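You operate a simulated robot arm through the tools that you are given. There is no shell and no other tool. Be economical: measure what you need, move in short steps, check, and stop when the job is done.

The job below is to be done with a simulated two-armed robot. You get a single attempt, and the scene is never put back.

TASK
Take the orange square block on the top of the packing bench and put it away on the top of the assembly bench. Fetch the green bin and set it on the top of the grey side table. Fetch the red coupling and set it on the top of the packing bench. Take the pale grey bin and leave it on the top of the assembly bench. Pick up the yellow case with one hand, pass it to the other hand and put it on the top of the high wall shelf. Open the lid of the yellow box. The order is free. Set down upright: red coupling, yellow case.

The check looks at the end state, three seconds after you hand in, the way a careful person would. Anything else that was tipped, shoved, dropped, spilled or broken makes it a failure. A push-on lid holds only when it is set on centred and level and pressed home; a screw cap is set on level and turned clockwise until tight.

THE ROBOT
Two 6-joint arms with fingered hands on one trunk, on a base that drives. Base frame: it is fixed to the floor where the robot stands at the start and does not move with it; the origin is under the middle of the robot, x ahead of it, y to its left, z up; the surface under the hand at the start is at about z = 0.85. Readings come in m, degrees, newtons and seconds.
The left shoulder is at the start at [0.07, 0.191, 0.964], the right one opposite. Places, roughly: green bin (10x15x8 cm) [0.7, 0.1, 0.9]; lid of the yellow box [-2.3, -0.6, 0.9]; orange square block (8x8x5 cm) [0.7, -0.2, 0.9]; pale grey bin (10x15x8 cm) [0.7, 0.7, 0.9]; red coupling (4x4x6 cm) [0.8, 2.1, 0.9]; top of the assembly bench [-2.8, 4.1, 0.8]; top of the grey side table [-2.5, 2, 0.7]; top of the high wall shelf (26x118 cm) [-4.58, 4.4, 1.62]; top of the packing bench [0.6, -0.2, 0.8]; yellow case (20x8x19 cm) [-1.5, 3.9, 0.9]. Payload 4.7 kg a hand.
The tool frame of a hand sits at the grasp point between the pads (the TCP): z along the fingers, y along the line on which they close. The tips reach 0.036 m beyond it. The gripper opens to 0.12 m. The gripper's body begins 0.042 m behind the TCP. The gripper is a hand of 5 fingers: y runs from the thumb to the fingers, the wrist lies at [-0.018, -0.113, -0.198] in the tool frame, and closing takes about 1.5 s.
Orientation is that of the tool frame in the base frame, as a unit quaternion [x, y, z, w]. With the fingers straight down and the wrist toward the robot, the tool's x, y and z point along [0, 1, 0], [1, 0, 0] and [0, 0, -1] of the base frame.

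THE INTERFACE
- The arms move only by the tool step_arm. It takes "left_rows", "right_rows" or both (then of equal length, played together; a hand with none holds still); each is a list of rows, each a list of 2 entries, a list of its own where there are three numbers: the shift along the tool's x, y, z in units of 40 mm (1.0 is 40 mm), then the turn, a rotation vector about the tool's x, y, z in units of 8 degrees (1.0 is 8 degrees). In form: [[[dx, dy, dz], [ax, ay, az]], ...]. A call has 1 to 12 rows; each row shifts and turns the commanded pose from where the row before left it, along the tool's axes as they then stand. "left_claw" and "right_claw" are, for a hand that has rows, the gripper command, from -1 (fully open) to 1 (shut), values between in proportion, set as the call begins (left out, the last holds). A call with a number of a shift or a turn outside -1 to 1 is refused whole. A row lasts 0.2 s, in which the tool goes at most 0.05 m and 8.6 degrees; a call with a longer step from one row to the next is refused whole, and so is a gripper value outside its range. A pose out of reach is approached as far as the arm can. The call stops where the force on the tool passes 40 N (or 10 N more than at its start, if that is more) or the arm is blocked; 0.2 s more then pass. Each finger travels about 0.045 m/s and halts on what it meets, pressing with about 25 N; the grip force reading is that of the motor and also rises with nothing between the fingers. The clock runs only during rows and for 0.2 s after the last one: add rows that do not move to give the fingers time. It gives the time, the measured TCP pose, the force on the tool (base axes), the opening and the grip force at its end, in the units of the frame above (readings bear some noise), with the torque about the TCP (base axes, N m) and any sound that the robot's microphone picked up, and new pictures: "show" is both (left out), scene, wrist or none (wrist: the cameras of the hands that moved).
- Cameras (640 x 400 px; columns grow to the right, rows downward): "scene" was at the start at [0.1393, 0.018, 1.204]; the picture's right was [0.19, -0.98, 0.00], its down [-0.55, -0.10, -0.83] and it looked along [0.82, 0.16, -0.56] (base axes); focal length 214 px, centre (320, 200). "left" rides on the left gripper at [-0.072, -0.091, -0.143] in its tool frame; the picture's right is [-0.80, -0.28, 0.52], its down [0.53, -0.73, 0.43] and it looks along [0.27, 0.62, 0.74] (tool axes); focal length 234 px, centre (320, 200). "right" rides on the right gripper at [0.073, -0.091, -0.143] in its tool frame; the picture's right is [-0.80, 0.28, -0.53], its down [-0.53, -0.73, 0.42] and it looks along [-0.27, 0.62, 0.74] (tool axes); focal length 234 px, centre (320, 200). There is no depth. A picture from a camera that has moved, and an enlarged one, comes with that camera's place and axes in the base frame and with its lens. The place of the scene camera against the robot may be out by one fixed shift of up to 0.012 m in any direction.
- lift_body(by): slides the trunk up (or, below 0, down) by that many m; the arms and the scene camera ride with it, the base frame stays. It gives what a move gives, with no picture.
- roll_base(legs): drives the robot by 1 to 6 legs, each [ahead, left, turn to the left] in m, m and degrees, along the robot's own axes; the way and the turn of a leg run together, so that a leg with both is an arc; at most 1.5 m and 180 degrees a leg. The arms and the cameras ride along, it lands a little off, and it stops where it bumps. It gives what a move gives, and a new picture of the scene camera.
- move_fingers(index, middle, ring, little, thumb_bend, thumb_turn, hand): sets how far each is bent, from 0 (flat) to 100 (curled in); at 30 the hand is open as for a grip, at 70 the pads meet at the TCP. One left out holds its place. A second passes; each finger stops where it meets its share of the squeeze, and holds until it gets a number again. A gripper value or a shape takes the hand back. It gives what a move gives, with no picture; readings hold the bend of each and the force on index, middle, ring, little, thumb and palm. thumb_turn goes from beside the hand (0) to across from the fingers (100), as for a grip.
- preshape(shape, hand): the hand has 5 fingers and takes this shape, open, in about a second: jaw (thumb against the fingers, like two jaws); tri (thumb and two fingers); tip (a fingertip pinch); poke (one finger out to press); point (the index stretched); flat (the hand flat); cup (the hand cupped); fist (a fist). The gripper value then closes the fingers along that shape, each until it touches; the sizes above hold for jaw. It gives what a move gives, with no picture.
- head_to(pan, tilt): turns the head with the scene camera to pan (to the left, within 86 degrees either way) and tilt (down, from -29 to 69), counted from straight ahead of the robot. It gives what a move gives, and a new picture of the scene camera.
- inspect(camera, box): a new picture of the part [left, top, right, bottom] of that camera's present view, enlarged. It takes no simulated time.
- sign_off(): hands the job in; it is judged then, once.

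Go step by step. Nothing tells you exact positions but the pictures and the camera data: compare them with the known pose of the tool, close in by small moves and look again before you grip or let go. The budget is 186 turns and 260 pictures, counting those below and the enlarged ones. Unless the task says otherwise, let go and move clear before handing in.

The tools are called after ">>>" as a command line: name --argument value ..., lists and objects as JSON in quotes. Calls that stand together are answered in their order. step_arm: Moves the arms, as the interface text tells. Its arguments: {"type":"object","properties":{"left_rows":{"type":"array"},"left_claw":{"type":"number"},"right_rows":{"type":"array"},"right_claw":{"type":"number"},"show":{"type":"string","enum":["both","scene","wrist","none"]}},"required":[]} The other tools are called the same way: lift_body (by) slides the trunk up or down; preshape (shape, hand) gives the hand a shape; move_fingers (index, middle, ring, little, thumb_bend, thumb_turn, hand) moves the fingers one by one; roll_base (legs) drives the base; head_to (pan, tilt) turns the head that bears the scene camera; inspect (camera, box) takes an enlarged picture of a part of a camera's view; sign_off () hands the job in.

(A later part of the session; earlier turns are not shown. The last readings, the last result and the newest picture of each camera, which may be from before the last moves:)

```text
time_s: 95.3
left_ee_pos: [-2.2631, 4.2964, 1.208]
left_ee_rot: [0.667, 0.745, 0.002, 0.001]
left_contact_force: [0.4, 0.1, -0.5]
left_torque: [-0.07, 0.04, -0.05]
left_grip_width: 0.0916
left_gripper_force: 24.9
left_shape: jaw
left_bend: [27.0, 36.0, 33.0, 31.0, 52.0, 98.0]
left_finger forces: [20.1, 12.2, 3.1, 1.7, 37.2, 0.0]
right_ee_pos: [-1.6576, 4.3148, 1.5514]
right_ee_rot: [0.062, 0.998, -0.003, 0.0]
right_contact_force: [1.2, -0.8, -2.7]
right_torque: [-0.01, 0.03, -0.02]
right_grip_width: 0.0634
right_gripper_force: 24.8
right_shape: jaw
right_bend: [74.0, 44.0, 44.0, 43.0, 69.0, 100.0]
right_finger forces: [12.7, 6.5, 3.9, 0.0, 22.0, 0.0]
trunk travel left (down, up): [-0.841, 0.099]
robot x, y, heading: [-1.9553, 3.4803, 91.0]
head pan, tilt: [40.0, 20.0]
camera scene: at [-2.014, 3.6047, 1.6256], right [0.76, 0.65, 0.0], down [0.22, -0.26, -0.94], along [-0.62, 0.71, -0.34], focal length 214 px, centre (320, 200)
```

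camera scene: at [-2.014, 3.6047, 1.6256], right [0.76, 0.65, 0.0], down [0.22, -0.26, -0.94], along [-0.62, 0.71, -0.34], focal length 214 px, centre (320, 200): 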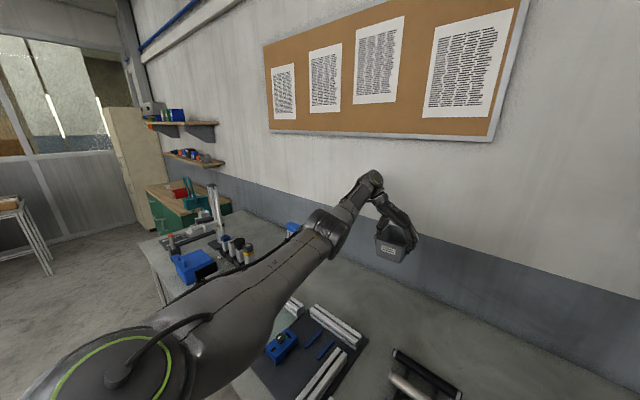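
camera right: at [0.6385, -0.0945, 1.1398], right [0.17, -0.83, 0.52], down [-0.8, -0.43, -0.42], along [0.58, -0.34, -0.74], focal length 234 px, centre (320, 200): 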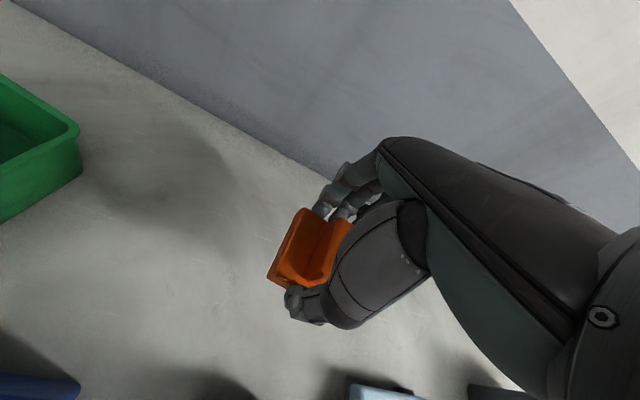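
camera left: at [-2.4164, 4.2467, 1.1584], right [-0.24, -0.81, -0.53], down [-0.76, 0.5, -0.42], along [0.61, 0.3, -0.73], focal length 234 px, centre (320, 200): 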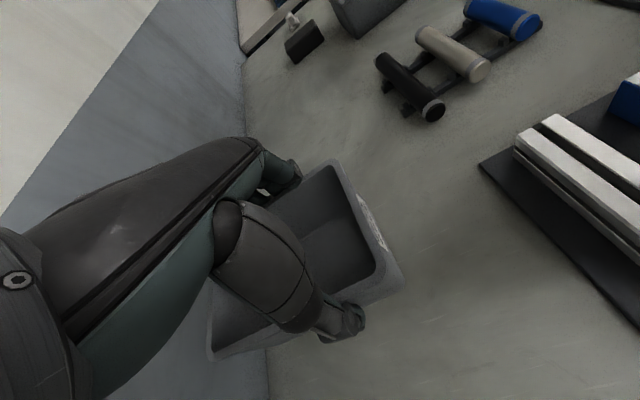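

Clear. The forearm comes in from the left, so I choose a spot further right, behind the handles: about (-2.10, 4.33). Shift the base there and look.

>>> roll_base --legs '[[0.03, -0.16, -0.5]]'

>>> head_to --pan 25 --tilt 42

```text
time_s: 96.5
left_ee_pos: [-2.2067, 4.2855, 1.2053]
left_ee_rot: [0.665, 0.747, 0.001, 0.002]
left_contact_force: [-0.9, 1.1, -0.9]
left_torque: [-0.04, -0.03, -0.01]
left_grip_width: 0.0917
left_gripper_force: 25.3
left_shape: jaw
left_bend: [27.0, 36.0, 33.0, 31.0, 52.0, 98.0]
left_finger forces: [20.0, 12.0, 3.1, 1.6, 37.0, 0.0]
right_ee_pos: [-1.6034, 4.3074, 1.5515]
right_ee_rot: [0.06, 0.998, -0.005, 0.001]
right_contact_force: [-0.2, 0.1, -2.1]
right_torque: [-0.01, -0.02, 0.02]
right_grip_width: 0.0635
right_gripper_force: 24.8
right_shape: jaw
right_bend: [74.0, 44.0, 44.0, 43.0, 69.0, 100.0]
right_finger forces: [12.7, 6.3, 3.8, 0.0, 21.9, 0.0]
trunk travel left (down, up): [-0.841, 0.099]
robot x, y, heading: [-1.893, 3.4689, 90.9]
head pan, tilt: [40.0, 20.0]
stopped in leg 1: the robot was blocked; the commanded pose is now the measured one
camera scene: at [-1.9567, 3.5954, 1.6252], right [0.75, 0.66, 0.0], down [0.23, -0.26, -0.94], along [-0.62, 0.71, -0.35], focal length 214 px, centre (320, 200)
```

scene: 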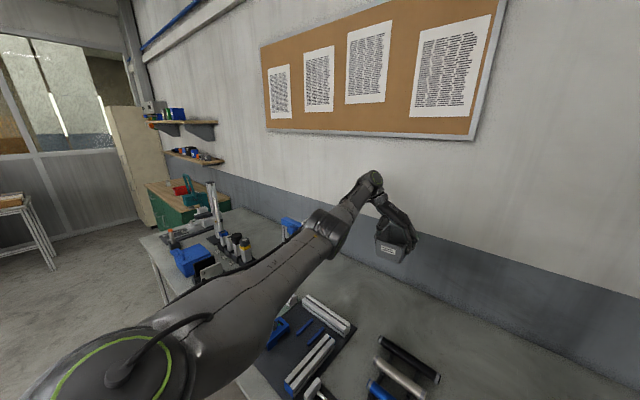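

```text
time_s: 97.3
left_ee_pos: [-2.2007, 4.2822, 1.2106]
left_ee_rot: [0.666, 0.746, 0.002, -0.001]
left_contact_force: [-0.5, 0.7, -0.9]
left_torque: [0.03, 0.01, 0.0]
left_grip_width: 0.0915
left_gripper_force: 24.6
left_shape: jaw
left_bend: [27.0, 36.0, 33.0, 31.0, 52.0, 98.0]
left_finger forces: [20.1, 12.2, 3.0, 1.6, 37.0, 0.0]
right_ee_pos: [-1.5934, 4.3032, 1.5536]
right_ee_rot: [0.061, 0.998, -0.003, 0.0]
right_contact_force: [0.8, -0.5, -2.1]
right_torque: [0.03, 0.05, -0.02]
right_grip_width: 0.063
right_gripper_force: 24.6
right_shape: jaw
right_bend: [74.0, 44.0, 44.0, 43.0, 69.0, 100.0]
right_finger forces: [12.7, 6.3, 3.7, 0.0, 21.9, 0.0]
trunk travel left (down, up): [-0.841, 0.099]
robot x, y, heading: [-1.8894, 3.464, 90.9]
head pan, tilt: [25.0, 42.0]
camera scene: at [-1.9244, 3.5957, 1.5917], right [0.9, 0.44, 0.0], down [0.29, -0.6, -0.74], along [-0.33, 0.67, -0.67], focal length 214 px, centre (320, 200)
```

scene: 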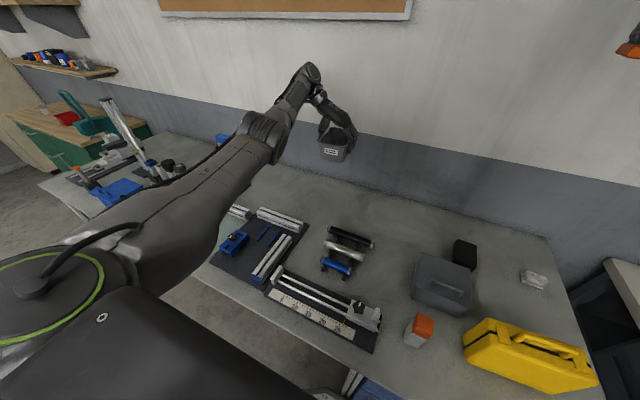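

The base nudged the drawer cabinet, so I keep it here and use the arm: 10 cm right and 4 cm further in, then lower the trunk.

>>> step_arm --left_rows '[[[0.18, 0.65, 0], [0, 0, 0]], [[0.18, 0.65, 0], [0, 0, 0]], [[0.18, 0.65, 0], [0, 0, 0]], [[0.18, 0.65, 0], [0, 0, 0]], [[0, 0, 0], [0, 0, 0]]]' --show "none"

>>> lift_body --by -0.2

>>> inspect --camera "scene" --box '[0, 0, 640, 400]'

>>> inspect --camera "left" --box '[0, 0, 640, 400]'

```text
time_s: 98.5
left_ee_pos: [-2.1088, 4.3032, 1.2065]
left_ee_rot: [0.666, 0.746, 0.002, 0.0]
left_contact_force: [-0.4, 0.1, -1.4]
left_torque: [-0.03, 0.04, -0.02]
left_grip_width: 0.0916
left_gripper_force: 24.8
left_shape: jaw
left_bend: [27.0, 36.0, 33.0, 31.0, 52.0, 98.0]
left_finger forces: [20.1, 12.0, 3.0, 1.8, 36.9, 0.0]
left hand out of reach, approached as far as the arm can: row 2, 3, 4
right_ee_pos: [-1.5962, 4.3029, 1.5536]
right_ee_rot: [0.06, 0.998, -0.002, -0.001]
right_contact_force: [0.2, 0.3, -2.6]
right_torque: [-0.03, 0.02, 0.01]
right_grip_width: 0.0633
right_gripper_force: 25.2
right_shape: jaw
right_bend: [74.0, 44.0, 44.0, 43.0, 69.0, 100.0]
right_finger forces: [12.7, 6.4, 3.7, 0.0, 22.0, 0.1]
trunk travel left (down, up): [-0.841, 0.099]
robot x, y, heading: [-1.8904, 3.4706, 90.9]
head pan, tilt: [25.0, 42.0]
```

```text
time_s: 100.7
left_ee_pos: [-2.1105, 4.3035, 1.0071]
left_ee_rot: [0.666, 0.746, 0.002, 0.001]
left_contact_force: [0.0, -0.6, -0.8]
left_torque: [-0.03, -0.01, 0.01]
left_grip_width: 0.0917
left_gripper_force: 24.7
left_shape: jaw
left_bend: [27.0, 36.0, 33.0, 31.0, 52.0, 98.0]
left_finger forces: [20.1, 12.1, 3.1, 1.7, 37.0, 0.0]
right_ee_pos: [-1.5974, 4.3035, 1.3538]
right_ee_rot: [0.06, 0.998, -0.002, 0.0]
right_contact_force: [-0.1, -0.6, -2.8]
right_torque: [-0.02, 0.01, 0.04]
right_grip_width: 0.0634
right_gripper_force: 25.2
right_shape: jaw
right_bend: [74.0, 44.0, 45.0, 43.0, 69.0, 100.0]
right_finger forces: [12.6, 6.4, 3.7, 0.0, 21.9, 0.1]
trunk travel left (down, up): [-0.641, 0.299]
robot x, y, heading: [-1.8909, 3.4706, 90.8]
head pan, tilt: [25.0, 42.0]
```

```text
1.00 times, centred on (320, 200) of scene (not enlarged: the box is as wide or as high as the picture)
camera zoom: at [-1.9271, 3.5968, 1.3915], right [0.9, 0.44, 0.0], down [0.29, -0.6, -0.74], along [-0.33, 0.67, -0.67], focal length 214 px, centre (320, 200)
```

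zoom: 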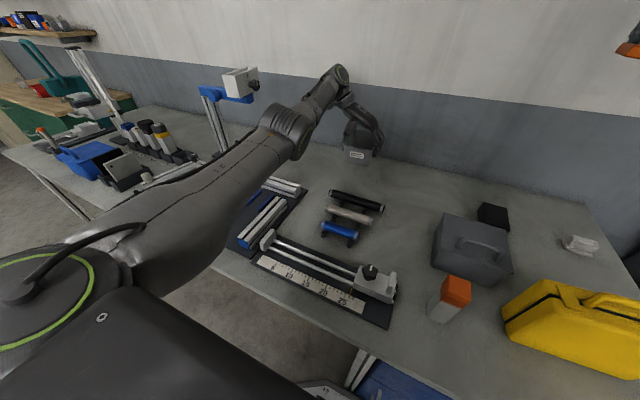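

```text
1.00 times, centred on (320, 200) of left (not enlarged: the box is as wide or as high as the picture)
camera zoom: at [-2.1938, 4.2208, 1.1512], right [-0.18, -0.83, -0.53], down [-0.79, 0.45, -0.43], along [0.59, 0.34, -0.74], focal length 234 px, centre (320, 200)
```

zoom: 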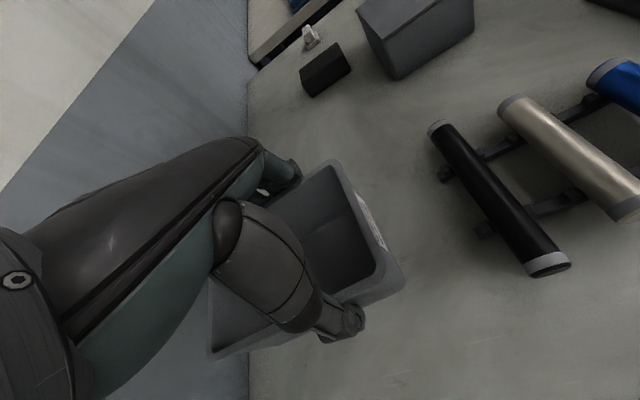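

The stand is upright and unmoved; the spot under the bin is free (handle edge at y ≈ 4.19, bin's near end at about 4.25). I lower to contact.

>>> step_arm --left_rows '[[[0, 0, 0.5], [0, 0, 0]], [[0, 0, 0.5], [0, 0, 0]], [[0, 0, 0.5], [0, 0, 0]], [[0, 0, 0.3], [0, 0, 0]], [[0, 0, 0.2], [0, 0, 0]], [[0, 0, 0.15], [0, 0, 0]], [[0, 0, 0.15], [0, 0, 0]], [[0, 0, 0.1], [0, 0, 0]]]'

```text
time_s: 102.5
left_ee_pos: [-2.1098, 4.3004, 0.9115]
left_ee_rot: [0.666, 0.746, 0.001, 0.0]
left_contact_force: [-0.6, -0.1, 0.0]
left_torque: [0.18, -0.01, 0.06]
left_grip_width: 0.0914
left_gripper_force: 25.1
left_shape: jaw
left_bend: [27.0, 36.0, 33.0, 31.0, 52.0, 98.0]
left_finger forces: [19.9, 11.9, 2.8, 2.5, 37.1, 0.1]
right_ee_pos: [-1.5978, 4.3035, 1.3534]
right_ee_rot: [0.06, 0.998, -0.002, 0.0]
right_contact_force: [-0.9, -0.4, -2.2]
right_torque: [0.01, 0.04, -0.01]
right_grip_width: 0.0632
right_gripper_force: 25.0
right_shape: jaw
right_bend: [74.0, 44.0, 45.0, 43.0, 69.0, 100.0]
right_finger forces: [12.7, 6.5, 3.6, 0.0, 22.0, 0.0]
trunk travel left (down, up): [-0.641, 0.299]
robot x, y, heading: [-1.8934, 3.4712, 91.1]
head pan, tilt: [25.0, 42.0]
camera scene: at [-1.9269, 3.5963, 1.3915], right [0.9, 0.44, 0.0], down [0.29, -0.6, -0.74], along [-0.33, 0.67, -0.67], focal length 214 px, centre (320, 200)
camera left: at [-2.1928, 4.2193, 1.0552], right [-0.18, -0.83, -0.53], down [-0.79, 0.45, -0.42], along [0.59, 0.34, -0.74], focal length 234 px, centre (320, 200)
```

scene: 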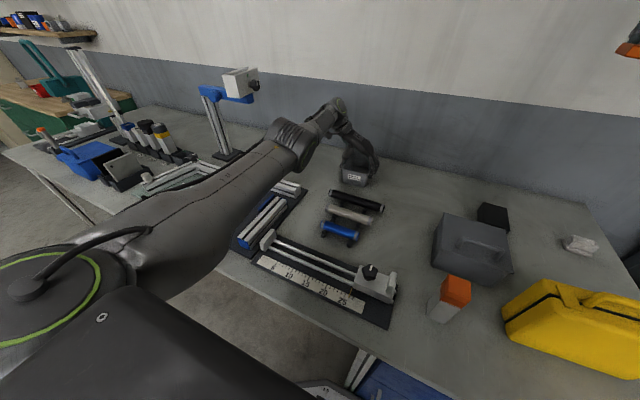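
left: 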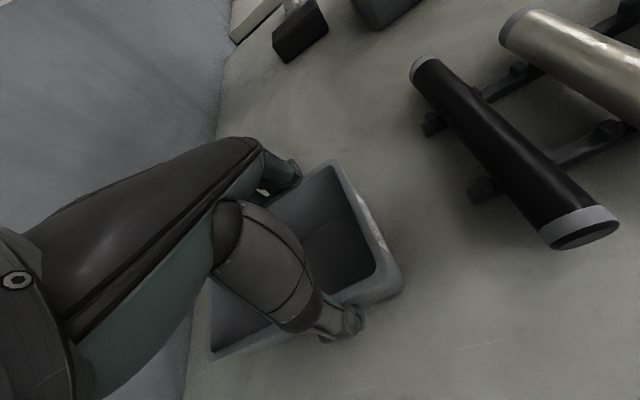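

The bin is just touching the bench. I press 3 mm more, open, and check before rising.

>>> step_arm --left_rows '[[[0, 0, 0.07], [0, 0, 0]], [[0, 0, 0], [0, 0, 0]]]' --show "none"

>>> step_arm --left_rows '[[[0, 0, 0], [0, 0, 0]], [[0, 0, 0], [0, 0, 0]], [[0, 0, 0], [0, 0, 0]], [[0, 0, 0], [0, 0, 0]], [[0, 0, 0], [0, 0, 0]], [[0, 0, 0], [0, 0, 0]], [[0, 0, 0], [0, 0, 0]], [[0, 0, 0], [0, 0, 0]]]' --left_claw -1 --show "wrist"

```text
time_s: 103.1
left_ee_pos: [-2.1097, 4.3017, 0.9099]
left_ee_rot: [0.665, 0.747, 0.003, -0.001]
left_contact_force: [0.0, -1.1, 3.8]
left_torque: [0.39, -0.17, -0.02]
left_grip_width: 0.0915
left_gripper_force: 24.9
left_shape: jaw
left_bend: [27.0, 36.0, 33.0, 31.0, 52.0, 98.0]
left_finger forces: [19.7, 12.0, 3.1, 2.9, 37.5, 0.0]
right_ee_pos: [-1.5969, 4.3031, 1.3536]
right_ee_rot: [0.059, 0.998, -0.003, 0.0]
right_contact_force: [-0.7, -0.2, -2.8]
right_torque: [-0.02, 0.07, -0.01]
right_grip_width: 0.0636
right_gripper_force: 25.2
right_shape: jaw
right_bend: [74.0, 44.0, 45.0, 43.0, 69.0, 100.0]
right_finger forces: [12.9, 6.3, 3.5, 0.1, 21.9, 0.1]
trunk travel left (down, up): [-0.641, 0.299]
robot x, y, heading: [-1.8898, 3.4687, 91.1]
head pan, tilt: [25.0, 42.0]
```

```text
time_s: 104.9
left_ee_pos: [-2.1103, 4.3022, 0.9098]
left_ee_rot: [0.665, 0.747, 0.003, -0.001]
left_contact_force: [1.0, -0.3, 9.4]
left_torque: [-0.07, -0.1, 0.03]
left_grip_width: 0.12
left_gripper_force: 0.0
left_shape: jaw
left_bend: [29.0, 30.0, 30.0, 30.0, 28.0, 97.0]
left_finger forces: [5.2, 0.0, 0.1, 0.2, 4.2, 0.1]
right_ee_pos: [-1.5961, 4.3017, 1.3546]
right_ee_rot: [0.06, 0.998, -0.003, 0.0]
right_contact_force: [0.6, -0.6, -3.0]
right_torque: [-0.02, 0.06, 0.03]
right_grip_width: 0.0631
right_gripper_force: 25.1
right_shape: jaw
right_bend: [74.0, 44.0, 45.0, 43.0, 69.0, 100.0]
right_finger forces: [12.8, 6.4, 3.6, 0.0, 22.0, 0.1]
trunk travel left (down, up): [-0.641, 0.299]
robot x, y, heading: [-1.8885, 3.4679, 91.2]
head pan, tilt: [25.0, 42.0]
camera left: at [-2.1927, 4.2187, 1.0532], right [-0.18, -0.83, -0.53], down [-0.79, 0.45, -0.42], along [0.59, 0.34, -0.73], focal length 234 px, centre (320, 200)
```

left: 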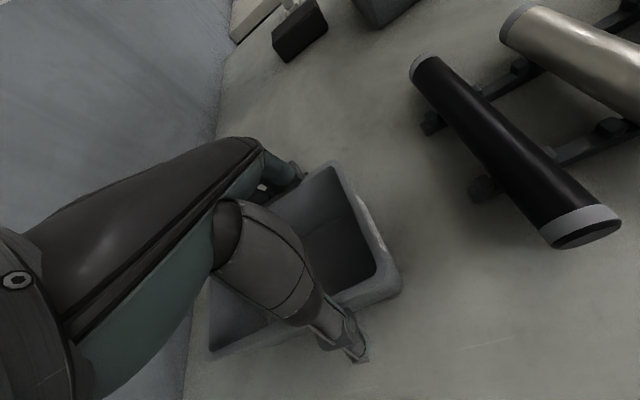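

Released; the opened fingertips rest on the table. I rise straight up.

>>> step_arm --left_rows '[[[0, 0, -0.3], [0, 0, 0]], [[0, 0, -0.5], [0, 0, 0]], [[0, 0, -0.8], [0, 0, 0]], [[0, 0, -0.8], [0, 0, 0]], [[0, 0, -0.8], [0, 0, 0]], [[0, 0, 0], [0, 0, 0]]]'

```text
time_s: 106.3
left_ee_pos: [-2.1109, 4.3032, 1.0395]
left_ee_rot: [0.666, 0.746, 0.001, 0.001]
left_contact_force: [-0.3, -0.3, -0.7]
left_torque: [-0.02, -0.01, 0.04]
left_grip_width: 0.12
left_gripper_force: 0.1
left_shape: jaw
left_bend: [30.0, 30.0, 30.0, 30.0, 30.0, 98.0]
left_finger forces: [0.0, 0.1, 0.0, 0.1, 0.0, 0.0]
right_ee_pos: [-1.5982, 4.3028, 1.3522]
right_ee_rot: [0.06, 0.998, -0.003, 0.001]
right_contact_force: [-0.3, 0.5, -3.2]
right_torque: [0.01, 0.03, 0.02]
right_grip_width: 0.0633
right_gripper_force: 24.6
right_shape: jaw
right_bend: [74.0, 44.0, 45.0, 43.0, 69.0, 100.0]
right_finger forces: [12.7, 6.4, 3.6, 0.0, 21.8, 0.1]
trunk travel left (down, up): [-0.641, 0.299]
robot x, y, heading: [-1.8929, 3.47, 91.1]
head pan, tilt: [25.0, 42.0]
camera scene: at [-1.9275, 3.5976, 1.3913], right [0.9, 0.44, 0.0], down [0.29, -0.6, -0.74], along [-0.33, 0.67, -0.67], focal length 214 px, centre (320, 200)
camera left: at [-2.1942, 4.2208, 1.1828], right [-0.18, -0.83, -0.53], down [-0.79, 0.45, -0.43], along [0.59, 0.34, -0.74], focal length 234 px, centre (320, 200)
```

scene: 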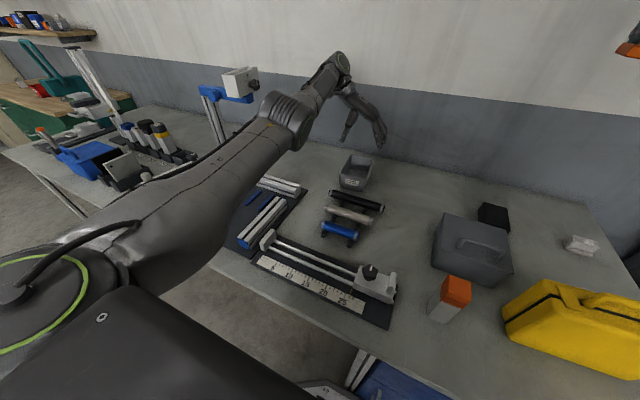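
left: 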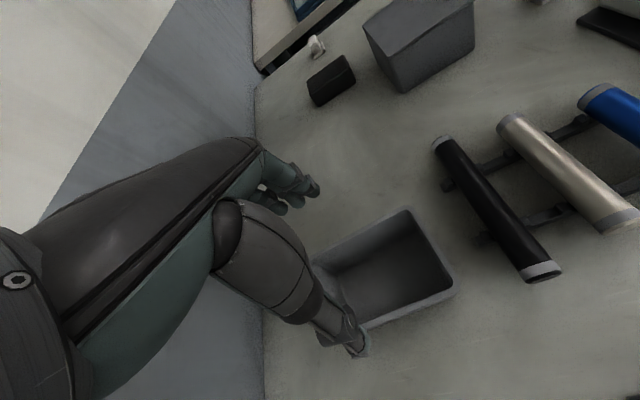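

The grey bin stands on the assembly bench. Next the orange block: free spot at about (-1.88, 4.33). I raise and move the left hand aside, then bring the right hand across.

>>> step_arm --left_rows '[[[0, 0, -0.95], [0, 0, 0]], [[0, 0, -0.95], [0, 0, 0]], [[-0.2, -0.5, -0.8], [0, 0, 0]], [[-0.2, -0.5, -0.8], [0, 0, 0]], [[-0.2, -0.5, -0.8], [0, 0, 0]], [[-0.2, -0.5, -0.8], [0, 0, 0]], [[-0.2, -0.5, -0.8], [0, 0, 0]], [[0, 0, -0.8], [0, 0, 0]]]' --show "none"

>>> step_arm --right_rows '[[[0.76, 0, 0.8], [0, 0, 0]], [[0.76, 0, 0.8], [0, 0, 0]], [[0.76, 0, 0.8], [0, 0, 0]], [[0.76, 0, 0.8], [0, 0, 0]], [[0.76, 0, 0.8], [0, 0, 0]], [[0.76, 0, 0.8], [0, 0, 0]], [[0.76, 0, 0.8], [0, 0, 0]], [[0.76, 0, 0.8], [0, 0, 0]], [[0.76, 0, 0.8], [0, 0, 0]], [[0, 0, 0], [0, 0, 0]]]'

```text
time_s: 108.1
left_ee_pos: [-2.2017, 4.2267, 1.2931]
left_ee_rot: [0.666, 0.746, 0.002, 0.001]
left_contact_force: [-0.5, -0.5, -0.3]
left_torque: [0.0, 0.03, -0.01]
left_grip_width: 0.1195
left_gripper_force: 0.1
left_shape: jaw
left_bend: [30.0, 30.0, 30.0, 30.0, 30.0, 98.0]
left_finger forces: [0.0, 0.0, 0.1, 0.0, 0.0, 0.0]
left hand out of reach, approached as far as the arm can: row 2, 7, 8
right_ee_pos: [-1.5985, 4.3043, 1.3528]
right_ee_rot: [0.06, 0.998, -0.003, 0.0]
right_contact_force: [0.4, -0.2, -2.2]
right_torque: [0.01, 0.02, -0.01]
right_grip_width: 0.0634
right_gripper_force: 25.2
right_shape: jaw
right_bend: [74.0, 44.0, 45.0, 43.0, 69.0, 100.0]
right_finger forces: [12.7, 6.4, 3.6, 0.0, 21.9, 0.1]
trunk travel left (down, up): [-0.641, 0.299]
robot x, y, heading: [-1.8921, 3.4696, 91.0]
head pan, tilt: [25.0, 42.0]
```

```text
time_s: 110.3
left_ee_pos: [-2.2016, 4.2269, 1.2923]
left_ee_rot: [0.665, 0.747, 0.003, 0.0]
left_contact_force: [0.3, -1.1, 0.6]
left_torque: [0.03, 0.0, 0.01]
left_grip_width: 0.1198
left_gripper_force: 0.1
left_shape: jaw
left_bend: [30.0, 30.0, 30.0, 30.0, 30.0, 98.0]
left_finger forces: [0.0, 0.1, 0.1, 0.0, 0.0, 0.1]
right_ee_pos: [-1.8687, 4.3358, 1.0632]
right_ee_rot: [0.061, 0.998, -0.003, 0.0]
right_contact_force: [-0.2, 0.3, -2.3]
right_torque: [0.0, 0.06, -0.01]
right_grip_width: 0.0631
right_gripper_force: 25.1
right_shape: jaw
right_bend: [74.0, 44.0, 45.0, 43.0, 69.0, 100.0]
right_finger forces: [12.6, 6.3, 3.4, 0.1, 21.8, 0.0]
trunk travel left (down, up): [-0.641, 0.299]
robot x, y, heading: [-1.8903, 3.4698, 91.1]
head pan, tilt: [25.0, 42.0]
camera scene: at [-1.9264, 3.5966, 1.3915], right [0.9, 0.44, 0.0], down [0.29, -0.6, -0.74], along [-0.33, 0.67, -0.67], focal length 214 px, centre (320, 200)
camera right: at [-1.9521, 4.2541, 1.2059], right [0.83, 0.18, 0.52], down [0.44, -0.79, -0.42], along [0.34, 0.58, -0.74], focal length 234 px, centre (320, 200)
```

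scene: 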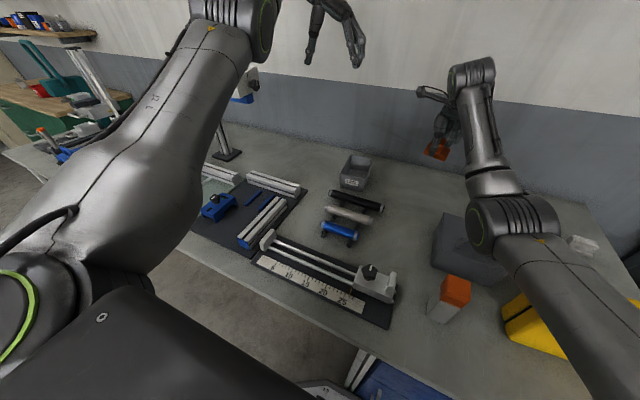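
right: 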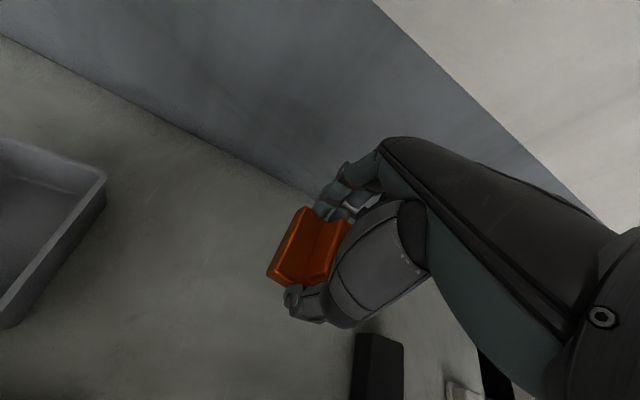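

Clear so far. I descend half way and check the forearm against the dark case below it.

>>> step_arm --right_rows '[[[0, 0, 0.6], [0, 0, 0]], [[0, 0, 0.6], [0, 0, 0]], [[0, 0, 0.6], [0, 0, 0]], [[0, 0, 0], [0, 0, 0]]]'

>>> head_to --pan -25 --tilt 35

```text
time_s: 111.3
left_ee_pos: [-2.2028, 4.2267, 1.294]
left_ee_rot: [0.666, 0.746, 0.002, 0.0]
left_contact_force: [-0.1, -0.1, 0.7]
left_torque: [0.01, 0.01, -0.04]
left_grip_width: 0.1196
left_gripper_force: 0.1
left_shape: jaw
left_bend: [30.0, 30.0, 30.0, 30.0, 30.0, 98.0]
left_finger forces: [0.0, 0.0, 0.0, 0.0, 0.0, 0.1]
right_ee_pos: [-1.8692, 4.3338, 0.9926]
right_ee_rot: [0.06, 0.998, -0.003, 0.0]
right_contact_force: [0.0, 0.5, -2.1]
right_torque: [0.01, 0.04, -0.01]
right_grip_width: 0.063
right_gripper_force: 25.7
right_shape: jaw
right_bend: [74.0, 44.0, 45.0, 43.0, 69.0, 100.0]
right_finger forces: [12.6, 6.3, 3.4, 0.0, 21.7, 0.0]
trunk travel left (down, up): [-0.641, 0.299]
robot x, y, heading: [-1.8877, 3.4676, 90.9]
head pan, tilt: [25.0, 42.0]
camera scene: at [-1.9274, 3.5967, 1.3914], right [0.9, 0.44, 0.0], down [0.29, -0.6, -0.74], along [-0.33, 0.67, -0.67], focal length 214 px, centre (320, 200)
camera right: at [-1.9522, 4.2525, 1.1357], right [0.83, 0.18, 0.52], down [0.44, -0.79, -0.42], along [0.34, 0.58, -0.74], focal length 234 px, centre (320, 200)
```

scene: 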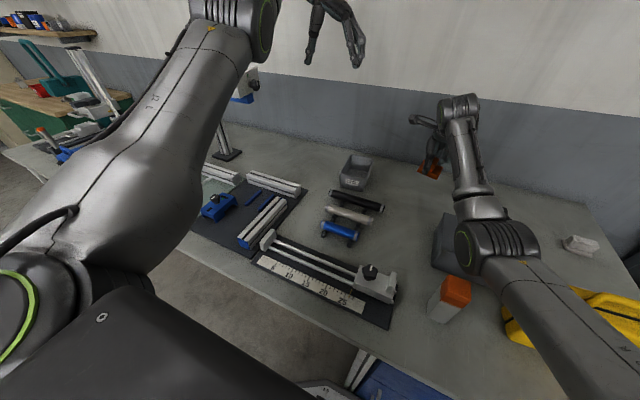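
right: 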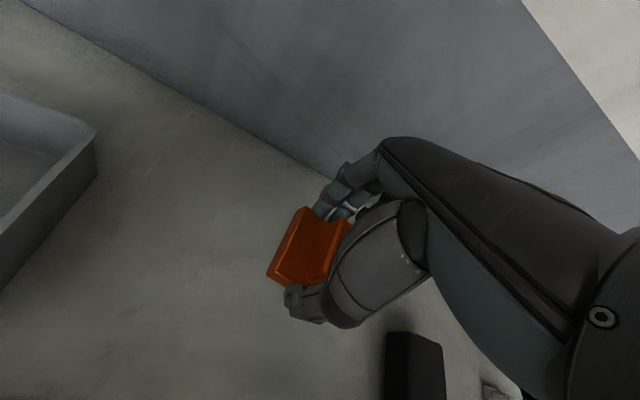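

```text
time_s: 112.5
left_ee_pos: [-2.2037, 4.2272, 1.2927]
left_ee_rot: [0.665, 0.747, 0.003, -0.001]
left_contact_force: [0.6, 1.0, 0.4]
left_torque: [0.0, -0.01, -0.01]
left_grip_width: 0.1197
left_gripper_force: 0.1
left_shape: jaw
left_bend: [30.0, 30.0, 30.0, 30.0, 30.0, 98.0]
left_finger forces: [0.0, 0.0, 0.1, 0.0, 0.0, 0.0]
right_ee_pos: [-1.8669, 4.3339, 0.9932]
right_ee_rot: [0.06, 0.998, -0.003, 0.001]
right_contact_force: [0.3, 0.3, -1.7]
right_torque: [-0.01, 0.05, 0.01]
right_grip_width: 0.0635
right_gripper_force: 24.9
right_shape: jaw
right_bend: [74.0, 44.0, 45.0, 43.0, 69.0, 100.0]
right_finger forces: [12.7, 6.2, 3.4, 0.0, 21.6, 0.0]
trunk travel left (down, up): [-0.641, 0.299]
robot x, y, heading: [-1.8932, 3.4711, 91.0]
head pan, tilt: [-25.0, 35.0]
camera scene: at [-1.8549, 3.6023, 1.4019], right [0.91, -0.41, 0.0], down [-0.23, -0.53, -0.82], along [0.33, 0.75, -0.57], focal length 214 px, centre (320, 200)
```

scene: 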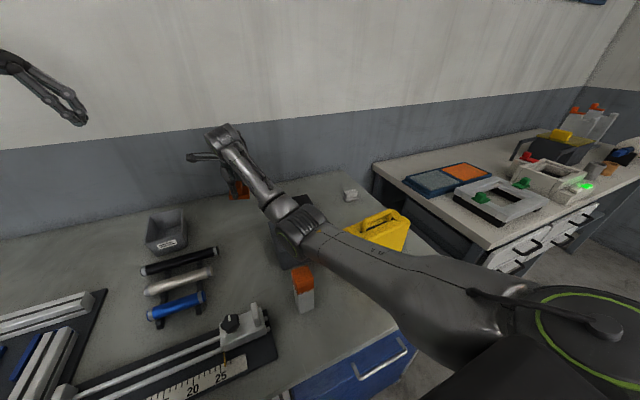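

The elbow is close above the dark case. I raise the trunk 20 cm and lower only the hand, which keeps the elbow higher.

>>> lift_body --by 0.2

>>> step_arm --right_rows '[[[0, 0, 0.8], [0, 0, 0]], [[0, 0, 0.8], [0, 0, 0]], [[0, 0, 0.8], [0, 0, 0]], [[0, 0, 0.8], [0, 0, 0]], [[0, 0, 0.8], [0, 0, 0]], [[0, 0, 0.8], [0, 0, 0]], [[0, 0, 0], [0, 0, 0]]]'

```text
time_s: 114.6
left_ee_pos: [-2.2022, 4.2268, 1.4936]
left_ee_rot: [0.665, 0.747, 0.002, 0.0]
left_contact_force: [0.1, 0.3, 0.3]
left_torque: [-0.01, -0.03, 0.01]
left_grip_width: 0.12
left_gripper_force: 0.2
left_shape: jaw
left_bend: [30.0, 30.0, 30.0, 30.0, 30.0, 98.0]
left_finger forces: [0.1, 0.1, 0.0, 0.1, 0.0, 0.0]
right_ee_pos: [-1.8679, 4.3329, 1.1924]
right_ee_rot: [0.06, 0.998, -0.003, 0.0]
right_contact_force: [0.6, 0.0, -3.1]
right_torque: [0.0, 0.02, 0.03]
right_grip_width: 0.0629
right_gripper_force: 25.2
right_shape: jaw
right_bend: [74.0, 44.0, 45.0, 43.0, 69.0, 100.0]
right_finger forces: [12.7, 6.3, 3.3, 0.1, 21.7, 0.1]
trunk travel left (down, up): [-0.841, 0.099]
robot x, y, heading: [-1.8928, 3.4708, 90.8]
head pan, tilt: [-25.0, 35.0]
```

```text
time_s: 116.2
left_ee_pos: [-2.2038, 4.2266, 1.492]
left_ee_rot: [0.665, 0.747, 0.002, 0.0]
left_contact_force: [-0.1, 0.5, 0.2]
left_torque: [0.0, 0.04, 0.02]
left_grip_width: 0.12
left_gripper_force: 0.1
left_shape: jaw
left_bend: [30.0, 30.0, 30.0, 30.0, 30.0, 98.0]
left_finger forces: [0.0, 0.0, 0.0, 0.0, 0.0, 0.0]
right_ee_pos: [-1.868, 4.3333, 0.9984]
right_ee_rot: [0.06, 0.998, -0.002, 0.0]
right_contact_force: [-0.3, -0.7, -3.0]
right_torque: [0.02, 0.02, 0.04]
right_grip_width: 0.0631
right_gripper_force: 24.9
right_shape: jaw
right_bend: [74.0, 44.0, 45.0, 43.0, 69.0, 100.0]
right_finger forces: [12.4, 6.3, 3.2, 0.0, 21.7, 0.0]
trunk travel left (down, up): [-0.841, 0.099]
robot x, y, heading: [-1.8913, 3.4707, 91.2]
head pan, tilt: [-25.0, 35.0]
camera scene: at [-1.8549, 3.6022, 1.6019], right [0.91, -0.41, 0.0], down [-0.23, -0.52, -0.82], along [0.33, 0.75, -0.57], focal length 214 px, centre (320, 200)
camera right: at [-1.9516, 4.2514, 1.1428], right [0.83, 0.18, 0.52], down [0.44, -0.79, -0.42], along [0.34, 0.58, -0.74], focal length 234 px, centre (320, 200)
```

scene: 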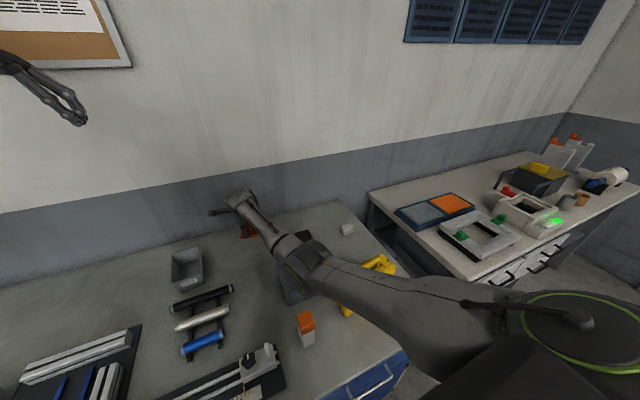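
right: 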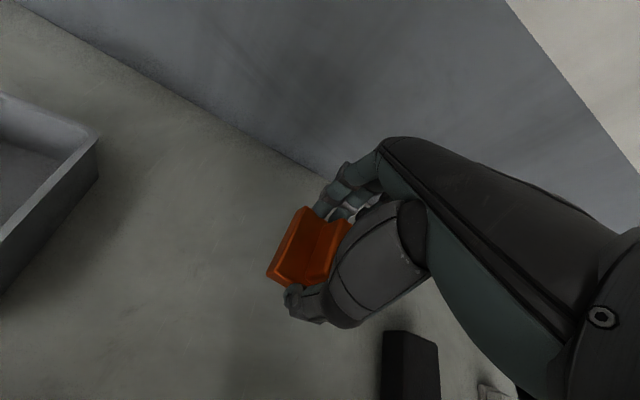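

The elbow now has good clearance. I lower the block to contact in fine steps.

>>> step_arm --right_rows '[[[0, 0, 0.6], [0, 0, 0]], [[0, 0, 0.6], [0, 0, 0]], [[0, 0, 0.6], [0, 0, 0]], [[0, 0, 0.4], [0, 0, 0]], [[0, 0, 0.2], [0, 0, 0]], [[0, 0, 0.1], [0, 0, 0]], [[0, 0, 0.1], [0, 0, 0]], [[0, 0, 0], [0, 0, 0]]]' --show "none"

```text
time_s: 118.0
left_ee_pos: [-2.2029, 4.2263, 1.494]
left_ee_rot: [0.665, 0.747, 0.003, -0.001]
left_contact_force: [-0.5, -0.5, 0.5]
left_torque: [0.0, -0.01, 0.0]
left_grip_width: 0.1201
left_gripper_force: 0.0
left_shape: jaw
left_bend: [30.0, 30.0, 30.0, 30.0, 30.0, 98.0]
left_finger forces: [0.0, 0.0, 0.0, 0.1, 0.0, 0.0]
right_ee_pos: [-1.8684, 4.3317, 0.8977]
right_ee_rot: [0.061, 0.998, -0.001, 0.0]
right_contact_force: [0.4, 1.0, 5.0]
right_torque: [0.21, -0.36, -0.02]
right_grip_width: 0.063
right_gripper_force: 25.3
right_shape: jaw
right_bend: [74.0, 44.0, 44.0, 43.0, 69.0, 99.0]
right_finger forces: [12.3, 6.5, 12.0, 0.0, 22.4, 0.1]
trunk travel left (down, up): [-0.841, 0.099]
robot x, y, heading: [-1.8917, 3.4684, 91.2]
head pan, tilt: [-25.0, 35.0]
```

The block rests on the bench. I open and rise.

>>> step_arm --right_rows '[[[0, 0, 0], [0, 0, 0]], [[0, 0, 0], [0, 0, 0]], [[0, 0, 0], [0, 0, 0]], [[0, 0, 0], [0, 0, 0]], [[0, 0, 0], [0, 0, 0]], [[0, 0, 0], [0, 0, 0]], [[0, 0, 0], [0, 0, 0]]]' --right_claw -1 --show "none"

>>> step_arm --right_rows '[[[0, 0, -0.4], [0, 0, 0]], [[0, 0, -0.6], [0, 0, 0]], [[0, 0, -0.8], [0, 0, 0]], [[0, 0, -0.8], [0, 0, 0]], [[0, 0, -0.8], [0, 0, 0]], [[0, 0, -0.8], [0, 0, 0]], [[0, 0, 0], [0, 0, 0]]]'

```text
time_s: 119.6
left_ee_pos: [-2.2042, 4.226, 1.493]
left_ee_rot: [0.665, 0.746, 0.003, 0.0]
left_contact_force: [0.0, -0.6, -0.1]
left_torque: [0.0, 0.03, 0.01]
left_grip_width: 0.12
left_gripper_force: 0.1
left_shape: jaw
left_bend: [30.0, 30.0, 30.0, 30.0, 30.0, 98.0]
left_finger forces: [0.0, 0.0, 0.0, 0.1, 0.0, 0.0]
right_ee_pos: [-1.8683, 4.3329, 0.8966]
right_ee_rot: [0.06, 0.998, -0.003, 0.0]
right_contact_force: [0.0, -0.1, 0.9]
right_torque: [0.0, -0.02, -0.02]
right_grip_width: 0.1197
right_gripper_force: 0.1
right_shape: jaw
right_bend: [30.0, 30.0, 30.0, 30.0, 30.0, 98.0]
right_finger forces: [0.0, 0.0, 0.0, 0.1, 0.0, 0.0]
trunk travel left (down, up): [-0.841, 0.099]
robot x, y, heading: [-1.8922, 3.4731, 91.1]
head pan, tilt: [-25.0, 35.0]
```

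```text
time_s: 121.2
left_ee_pos: [-2.2034, 4.2257, 1.4935]
left_ee_rot: [0.665, 0.747, 0.002, 0.0]
left_contact_force: [0.8, 0.4, 0.2]
left_torque: [0.01, 0.0, 0.01]
left_grip_width: 0.1198
left_gripper_force: 0.0
left_shape: jaw
left_bend: [30.0, 30.0, 30.0, 30.0, 30.0, 98.0]
left_finger forces: [0.0, 0.1, 0.0, 0.0, 0.0, 0.0]
right_ee_pos: [-1.8681, 4.3331, 1.0645]
right_ee_rot: [0.06, 0.998, -0.002, 0.0]
right_contact_force: [-0.2, -0.5, -0.3]
right_torque: [0.01, 0.01, -0.03]
right_grip_width: 0.1197
right_gripper_force: 0.0
right_shape: jaw
right_bend: [30.0, 30.0, 30.0, 30.0, 30.0, 98.0]
right_finger forces: [0.0, 0.0, 0.1, 0.0, 0.0, 0.0]
trunk travel left (down, up): [-0.841, 0.099]
robot x, y, heading: [-1.8898, 3.468, 90.9]
head pan, tilt: [-25.0, 35.0]
camera scene: at [-1.8549, 3.6021, 1.6019], right [0.91, -0.41, 0.0], down [-0.23, -0.52, -0.82], along [0.33, 0.75, -0.57], focal length 214 px, centre (320, 200)
camera right: at [-1.952, 4.2514, 1.2079], right [0.83, 0.18, 0.52], down [0.44, -0.79, -0.42], along [0.34, 0.58, -0.74], focal length 234 px, centre (320, 200)
```

scene: 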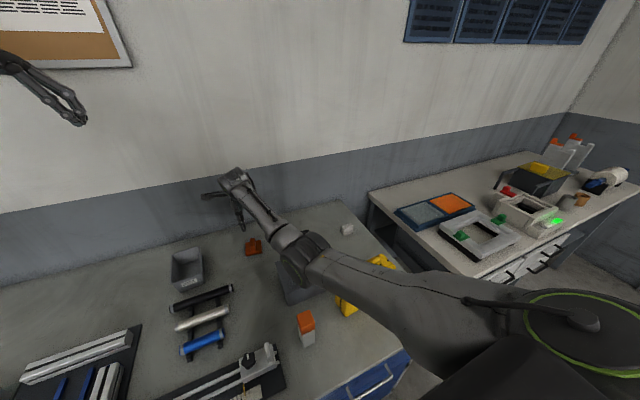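
right: 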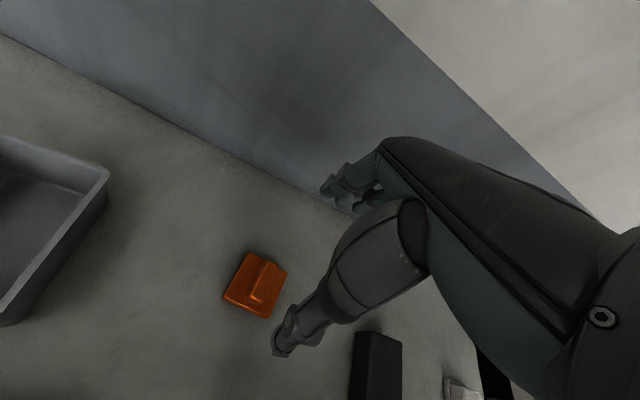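

The orange block sits flat on the bench. I raise the right hand, back off to face the yellow case, and turn the left hand back to its normal orientation.

>>> step_arm --right_rows '[[[0, 0, -0.9], [0, 0, 0]], [[0, 0, -0.9], [0, 0, 0]], [[0, 0, -0.9], [0, 0, 0]], [[0, 0, -0.9], [0, 0, 0]], [[0, 0, -0.9], [0, 0, 0]], [[0, 0, -0.9], [0, 0, 0]], [[0, 0, 0], [0, 0, 0]]]' --show "none"

>>> roll_base --legs '[[-0.38, 0, -1], [0, -0.22, 0]]'

>>> step_arm --left_rows '[[[0, 0, 0], [0, 0, -0.96]], [[0, 0, 0], [0, 0, -0.96]], [[0, 0, 0], [0, 0, -0.96]], [[0, 0, 0], [0, 0, -0.96]], [[0, 0, 0], [0, 0, -0.96]], [[0, 0, 0], [0, 0, -0.96]], [[0, 0, 0], [0, 0, -0.96]], [[0, 0, 0], [0, 0, -0.96]], [[0, 0, 0], [0, 0, -0.96]], [[0, 0, 0], [0, 0, -0.96]], [[0, 0, 0], [0, 0, -0.96]], [[0, 0, 0], [0, 0, 0]]]' --show "none"

>>> head_to --pan 0 --tilt 42

```text
time_s: 122.8
left_ee_pos: [-2.2034, 4.2264, 1.4935]
left_ee_rot: [0.665, 0.746, 0.002, 0.0]
left_contact_force: [-0.1, -0.3, -0.1]
left_torque: [-0.01, 0.01, 0.0]
left_grip_width: 0.1198
left_gripper_force: 0.1
left_shape: jaw
left_bend: [30.0, 30.0, 30.0, 30.0, 30.0, 98.0]
left_finger forces: [0.1, 0.0, 0.0, 0.0, 0.1, 0.0]
right_ee_pos: [-1.8675, 4.334, 1.281]
right_ee_rot: [0.059, 0.998, -0.002, 0.0]
right_contact_force: [0.5, 0.0, -0.6]
right_torque: [0.0, 0.02, 0.0]
right_grip_width: 0.1197
right_gripper_force: 0.0
right_shape: jaw
right_bend: [30.0, 30.0, 30.0, 30.0, 30.0, 98.0]
right_finger forces: [0.0, 0.0, 0.1, 0.1, 0.0, 0.1]
trunk travel left (down, up): [-0.841, 0.099]
robot x, y, heading: [-1.8946, 3.4719, 91.0]
head pan, tilt: [-25.0, 35.0]
```

```text
time_s: 126.6
left_ee_pos: [-1.9722, 3.8395, 1.492]
left_ee_rot: [0.673, 0.74, 0.003, 0.001]
left_contact_force: [-0.1, 0.3, -0.1]
left_torque: [-0.01, -0.02, 0.01]
left_grip_width: 0.1201
left_gripper_force: 0.0
left_shape: jaw
left_bend: [30.0, 30.0, 30.0, 30.0, 30.0, 98.0]
left_finger forces: [0.0, 0.1, 0.0, 0.0, 0.0, 0.1]
right_ee_pos: [-1.6342, 3.9368, 1.2809]
right_ee_rot: [0.071, 0.997, -0.003, 0.002]
right_contact_force: [0.3, 0.0, -0.1]
right_torque: [0.04, -0.05, 0.0]
right_grip_width: 0.1197
right_gripper_force: 0.1
right_shape: jaw
right_bend: [30.0, 30.0, 30.0, 30.0, 30.0, 98.0]
right_finger forces: [0.0, 0.0, 0.0, 0.0, 0.0, 0.0]
trunk travel left (down, up): [-0.841, 0.099]
robot x, y, heading: [-1.6726, 3.0735, 89.7]
head pan, tilt: [-25.0, 35.0]
camera scene: at [-1.6377, 3.2071, 1.6019], right [0.91, -0.43, 0.0], down [-0.24, -0.52, -0.82], along [0.35, 0.74, -0.57], focal length 214 px, centre (320, 200)
```

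scene: 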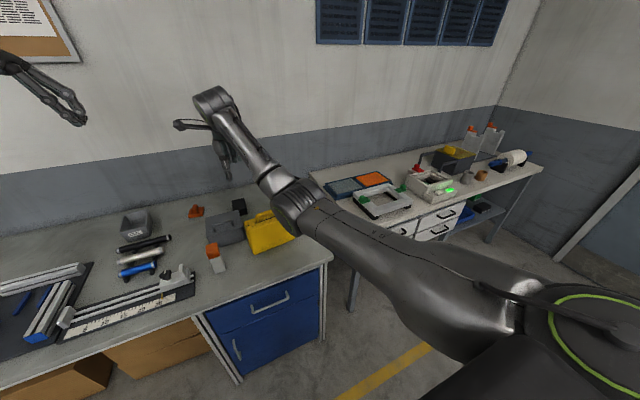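

```text
time_s: 129.2
left_ee_pos: [-1.9905, 3.944, 1.5444]
left_ee_rot: [-0.001, 1.0, 0.002, 0.002]
left_contact_force: [-0.6, -0.1, -1.0]
left_torque: [-0.01, 0.04, 0.02]
left_grip_width: 0.1201
left_gripper_force: 0.0
left_shape: jaw
left_bend: [30.0, 30.0, 30.0, 30.0, 30.0, 98.0]
left_finger forces: [0.1, 0.0, 0.0, 0.0, 0.0, 0.2]
left hand out of reach, approached as far as the arm can: row 1, 2, 3, 4, 5, 6, 7, 8, 9, 10, 11
right_ee_pos: [-1.6315, 3.9369, 1.2803]
right_ee_rot: [0.07, 0.998, -0.003, -0.001]
right_contact_force: [0.2, -0.4, 0.2]
right_torque: [-0.02, -0.03, 0.01]
right_grip_width: 0.1197
right_gripper_force: 0.0
right_shape: jaw
right_bend: [30.0, 30.0, 30.0, 30.0, 30.0, 98.0]
right_finger forces: [0.1, 0.0, 0.1, 0.0, 0.0, 0.0]
trunk travel left (down, up): [-0.841, 0.099]
robot x, y, heading: [-1.675, 3.0739, 89.7]
head pan, tilt: [-25.0, 35.0]
```

```text
time_s: 130.1
left_ee_pos: [-1.989, 3.9448, 1.5431]
left_ee_rot: [0.0, 1.0, 0.001, 0.001]
left_contact_force: [0.4, -0.5, 0.2]
left_torque: [0.0, -0.01, 0.0]
left_grip_width: 0.1202
left_gripper_force: 0.1
left_shape: jaw
left_bend: [30.0, 30.0, 30.0, 30.0, 30.0, 98.0]
left_finger forces: [0.0, 0.0, 0.0, 0.1, 0.1, 0.0]
right_ee_pos: [-1.6314, 3.9378, 1.2815]
right_ee_rot: [0.071, 0.997, -0.003, 0.001]
right_contact_force: [-0.3, -0.2, -0.2]
right_torque: [0.01, 0.0, -0.04]
right_grip_width: 0.1196
right_gripper_force: 0.1
right_shape: jaw
right_bend: [30.0, 30.0, 30.0, 30.0, 30.0, 98.0]
right_finger forces: [0.0, 0.1, 0.0, 0.0, 0.0, 0.0]
trunk travel left (down, up): [-0.841, 0.099]
robot x, y, heading: [-1.6768, 3.0777, 89.9]
head pan, tilt: [0.0, 42.0]
camera scene: at [-1.6709, 3.2103, 1.5915], right [1.0, 0.0, 0.0], down [0.0, -0.67, -0.74], along [0.0, 0.74, -0.67], focal length 214 px, centre (320, 200)
```

scene: 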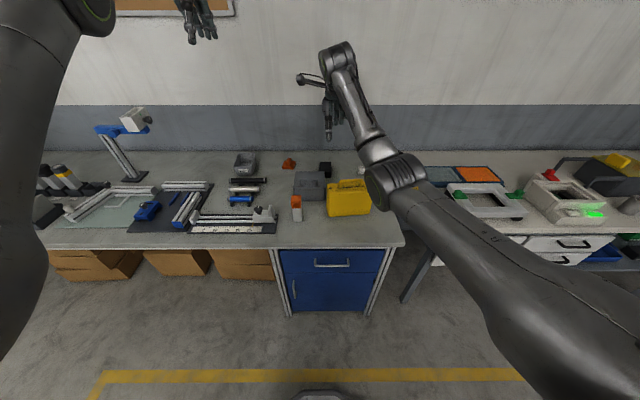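

The case is at about (-1.5, 3.9). I enlarge it to find its pose and the handle.

>>> inspect --camera "scene" --box '[270, 150, 410, 240]'

>>> inspect --camera "right" --box '[0, 0, 640, 400]'

```text
4.44 times, centred on (340, 195) of scene
camera zoom: at [-1.6709, 3.2103, 1.5915], right [1.0, 0.0, 0.0], down [0.0, -0.67, -0.74], along [0.0, 0.74, -0.67], focal length 953 px, centre (231, 222)
```

zoom: 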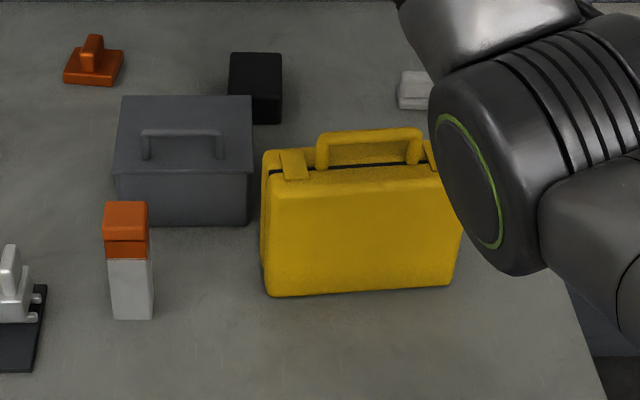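

```text
1.00 times, centred on (320, 200) of right (not enlarged: the box is as wide or as high as the picture)
camera zoom: at [-1.7167, 3.8578, 1.4243], right [0.84, 0.17, 0.52], down [0.42, -0.8, -0.42], along [0.35, 0.57, -0.74], focal length 234 px, centre (320, 200)
```

zoom: 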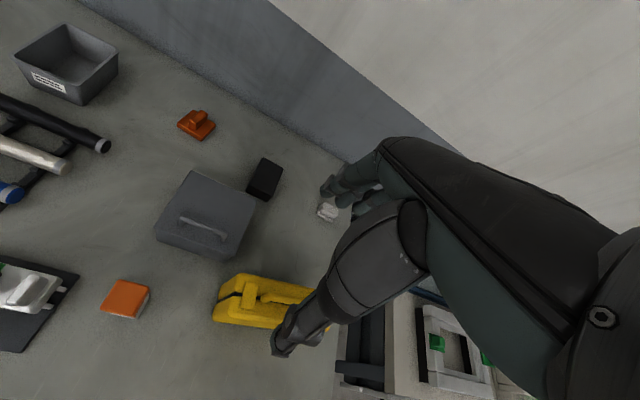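

The case stands upright, its length along x, centre near (-1.54, 3.94), body top z ≈ 1.01, handle to 1.04. Before choosing hands I look toward the shelf.

>>> head_to --pan 62 --tilt 5

>>> inspect --camera "scene" --box '[200, 80, 440, 230]'

```text
time_s: 131.4
left_ee_pos: [-1.9906, 3.9449, 1.5441]
left_ee_rot: [0.0, 1.0, 0.001, 0.002]
left_contact_force: [-0.6, 0.1, 0.5]
left_torque: [-0.01, 0.03, 0.01]
left_grip_width: 0.12
left_gripper_force: 0.1
left_shape: jaw
left_bend: [30.0, 30.0, 30.0, 30.0, 30.0, 98.0]
left_finger forces: [0.1, 0.0, 0.0, 0.0, 0.1, 0.0]
right_ee_pos: [-1.6317, 3.9367, 1.2807]
right_ee_rot: [0.07, 0.998, -0.002, 0.0]
right_contact_force: [0.0, -0.2, -0.1]
right_torque: [0.01, 0.01, -0.01]
right_grip_width: 0.1198
right_gripper_force: 0.0
right_shape: jaw
right_bend: [30.0, 30.0, 30.0, 30.0, 30.0, 98.0]
right_finger forces: [0.0, 0.1, 0.0, 0.0, 0.0, 0.0]
trunk travel left (down, up): [-0.841, 0.099]
robot x, y, heading: [-1.6733, 3.0784, 89.9]
head pan, tilt: [62.0, 5.0]
camera scene: at [-1.7522, 3.1702, 1.6501], right [0.47, 0.88, 0.0], down [0.08, -0.04, -1.0], along [-0.88, 0.47, -0.09], focal length 214 px, centre (320, 200)
```

scene: 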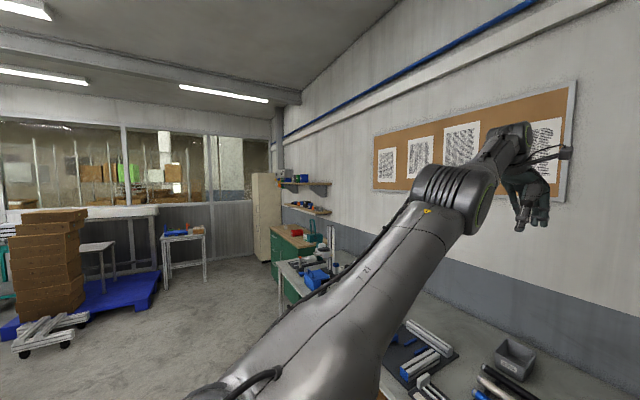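

```text
2.67 times, centred on (320, 155) of scene
camera zoom: at [-1.7522, 3.1702, 1.6501], right [0.47, 0.88, 0.0], down [0.08, -0.04, -1.0], along [-0.88, 0.47, -0.09], focal length 572 px, centre (320, 320)
```

zoom: 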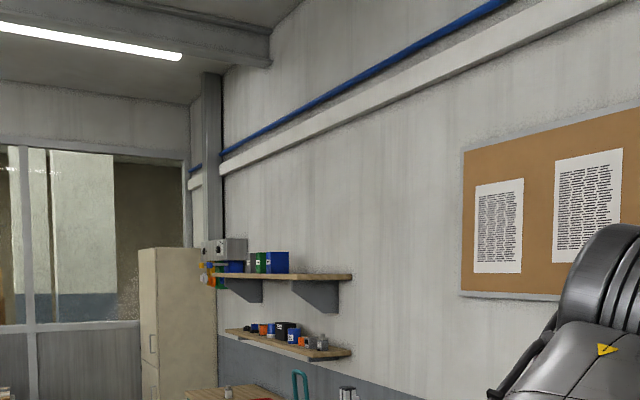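

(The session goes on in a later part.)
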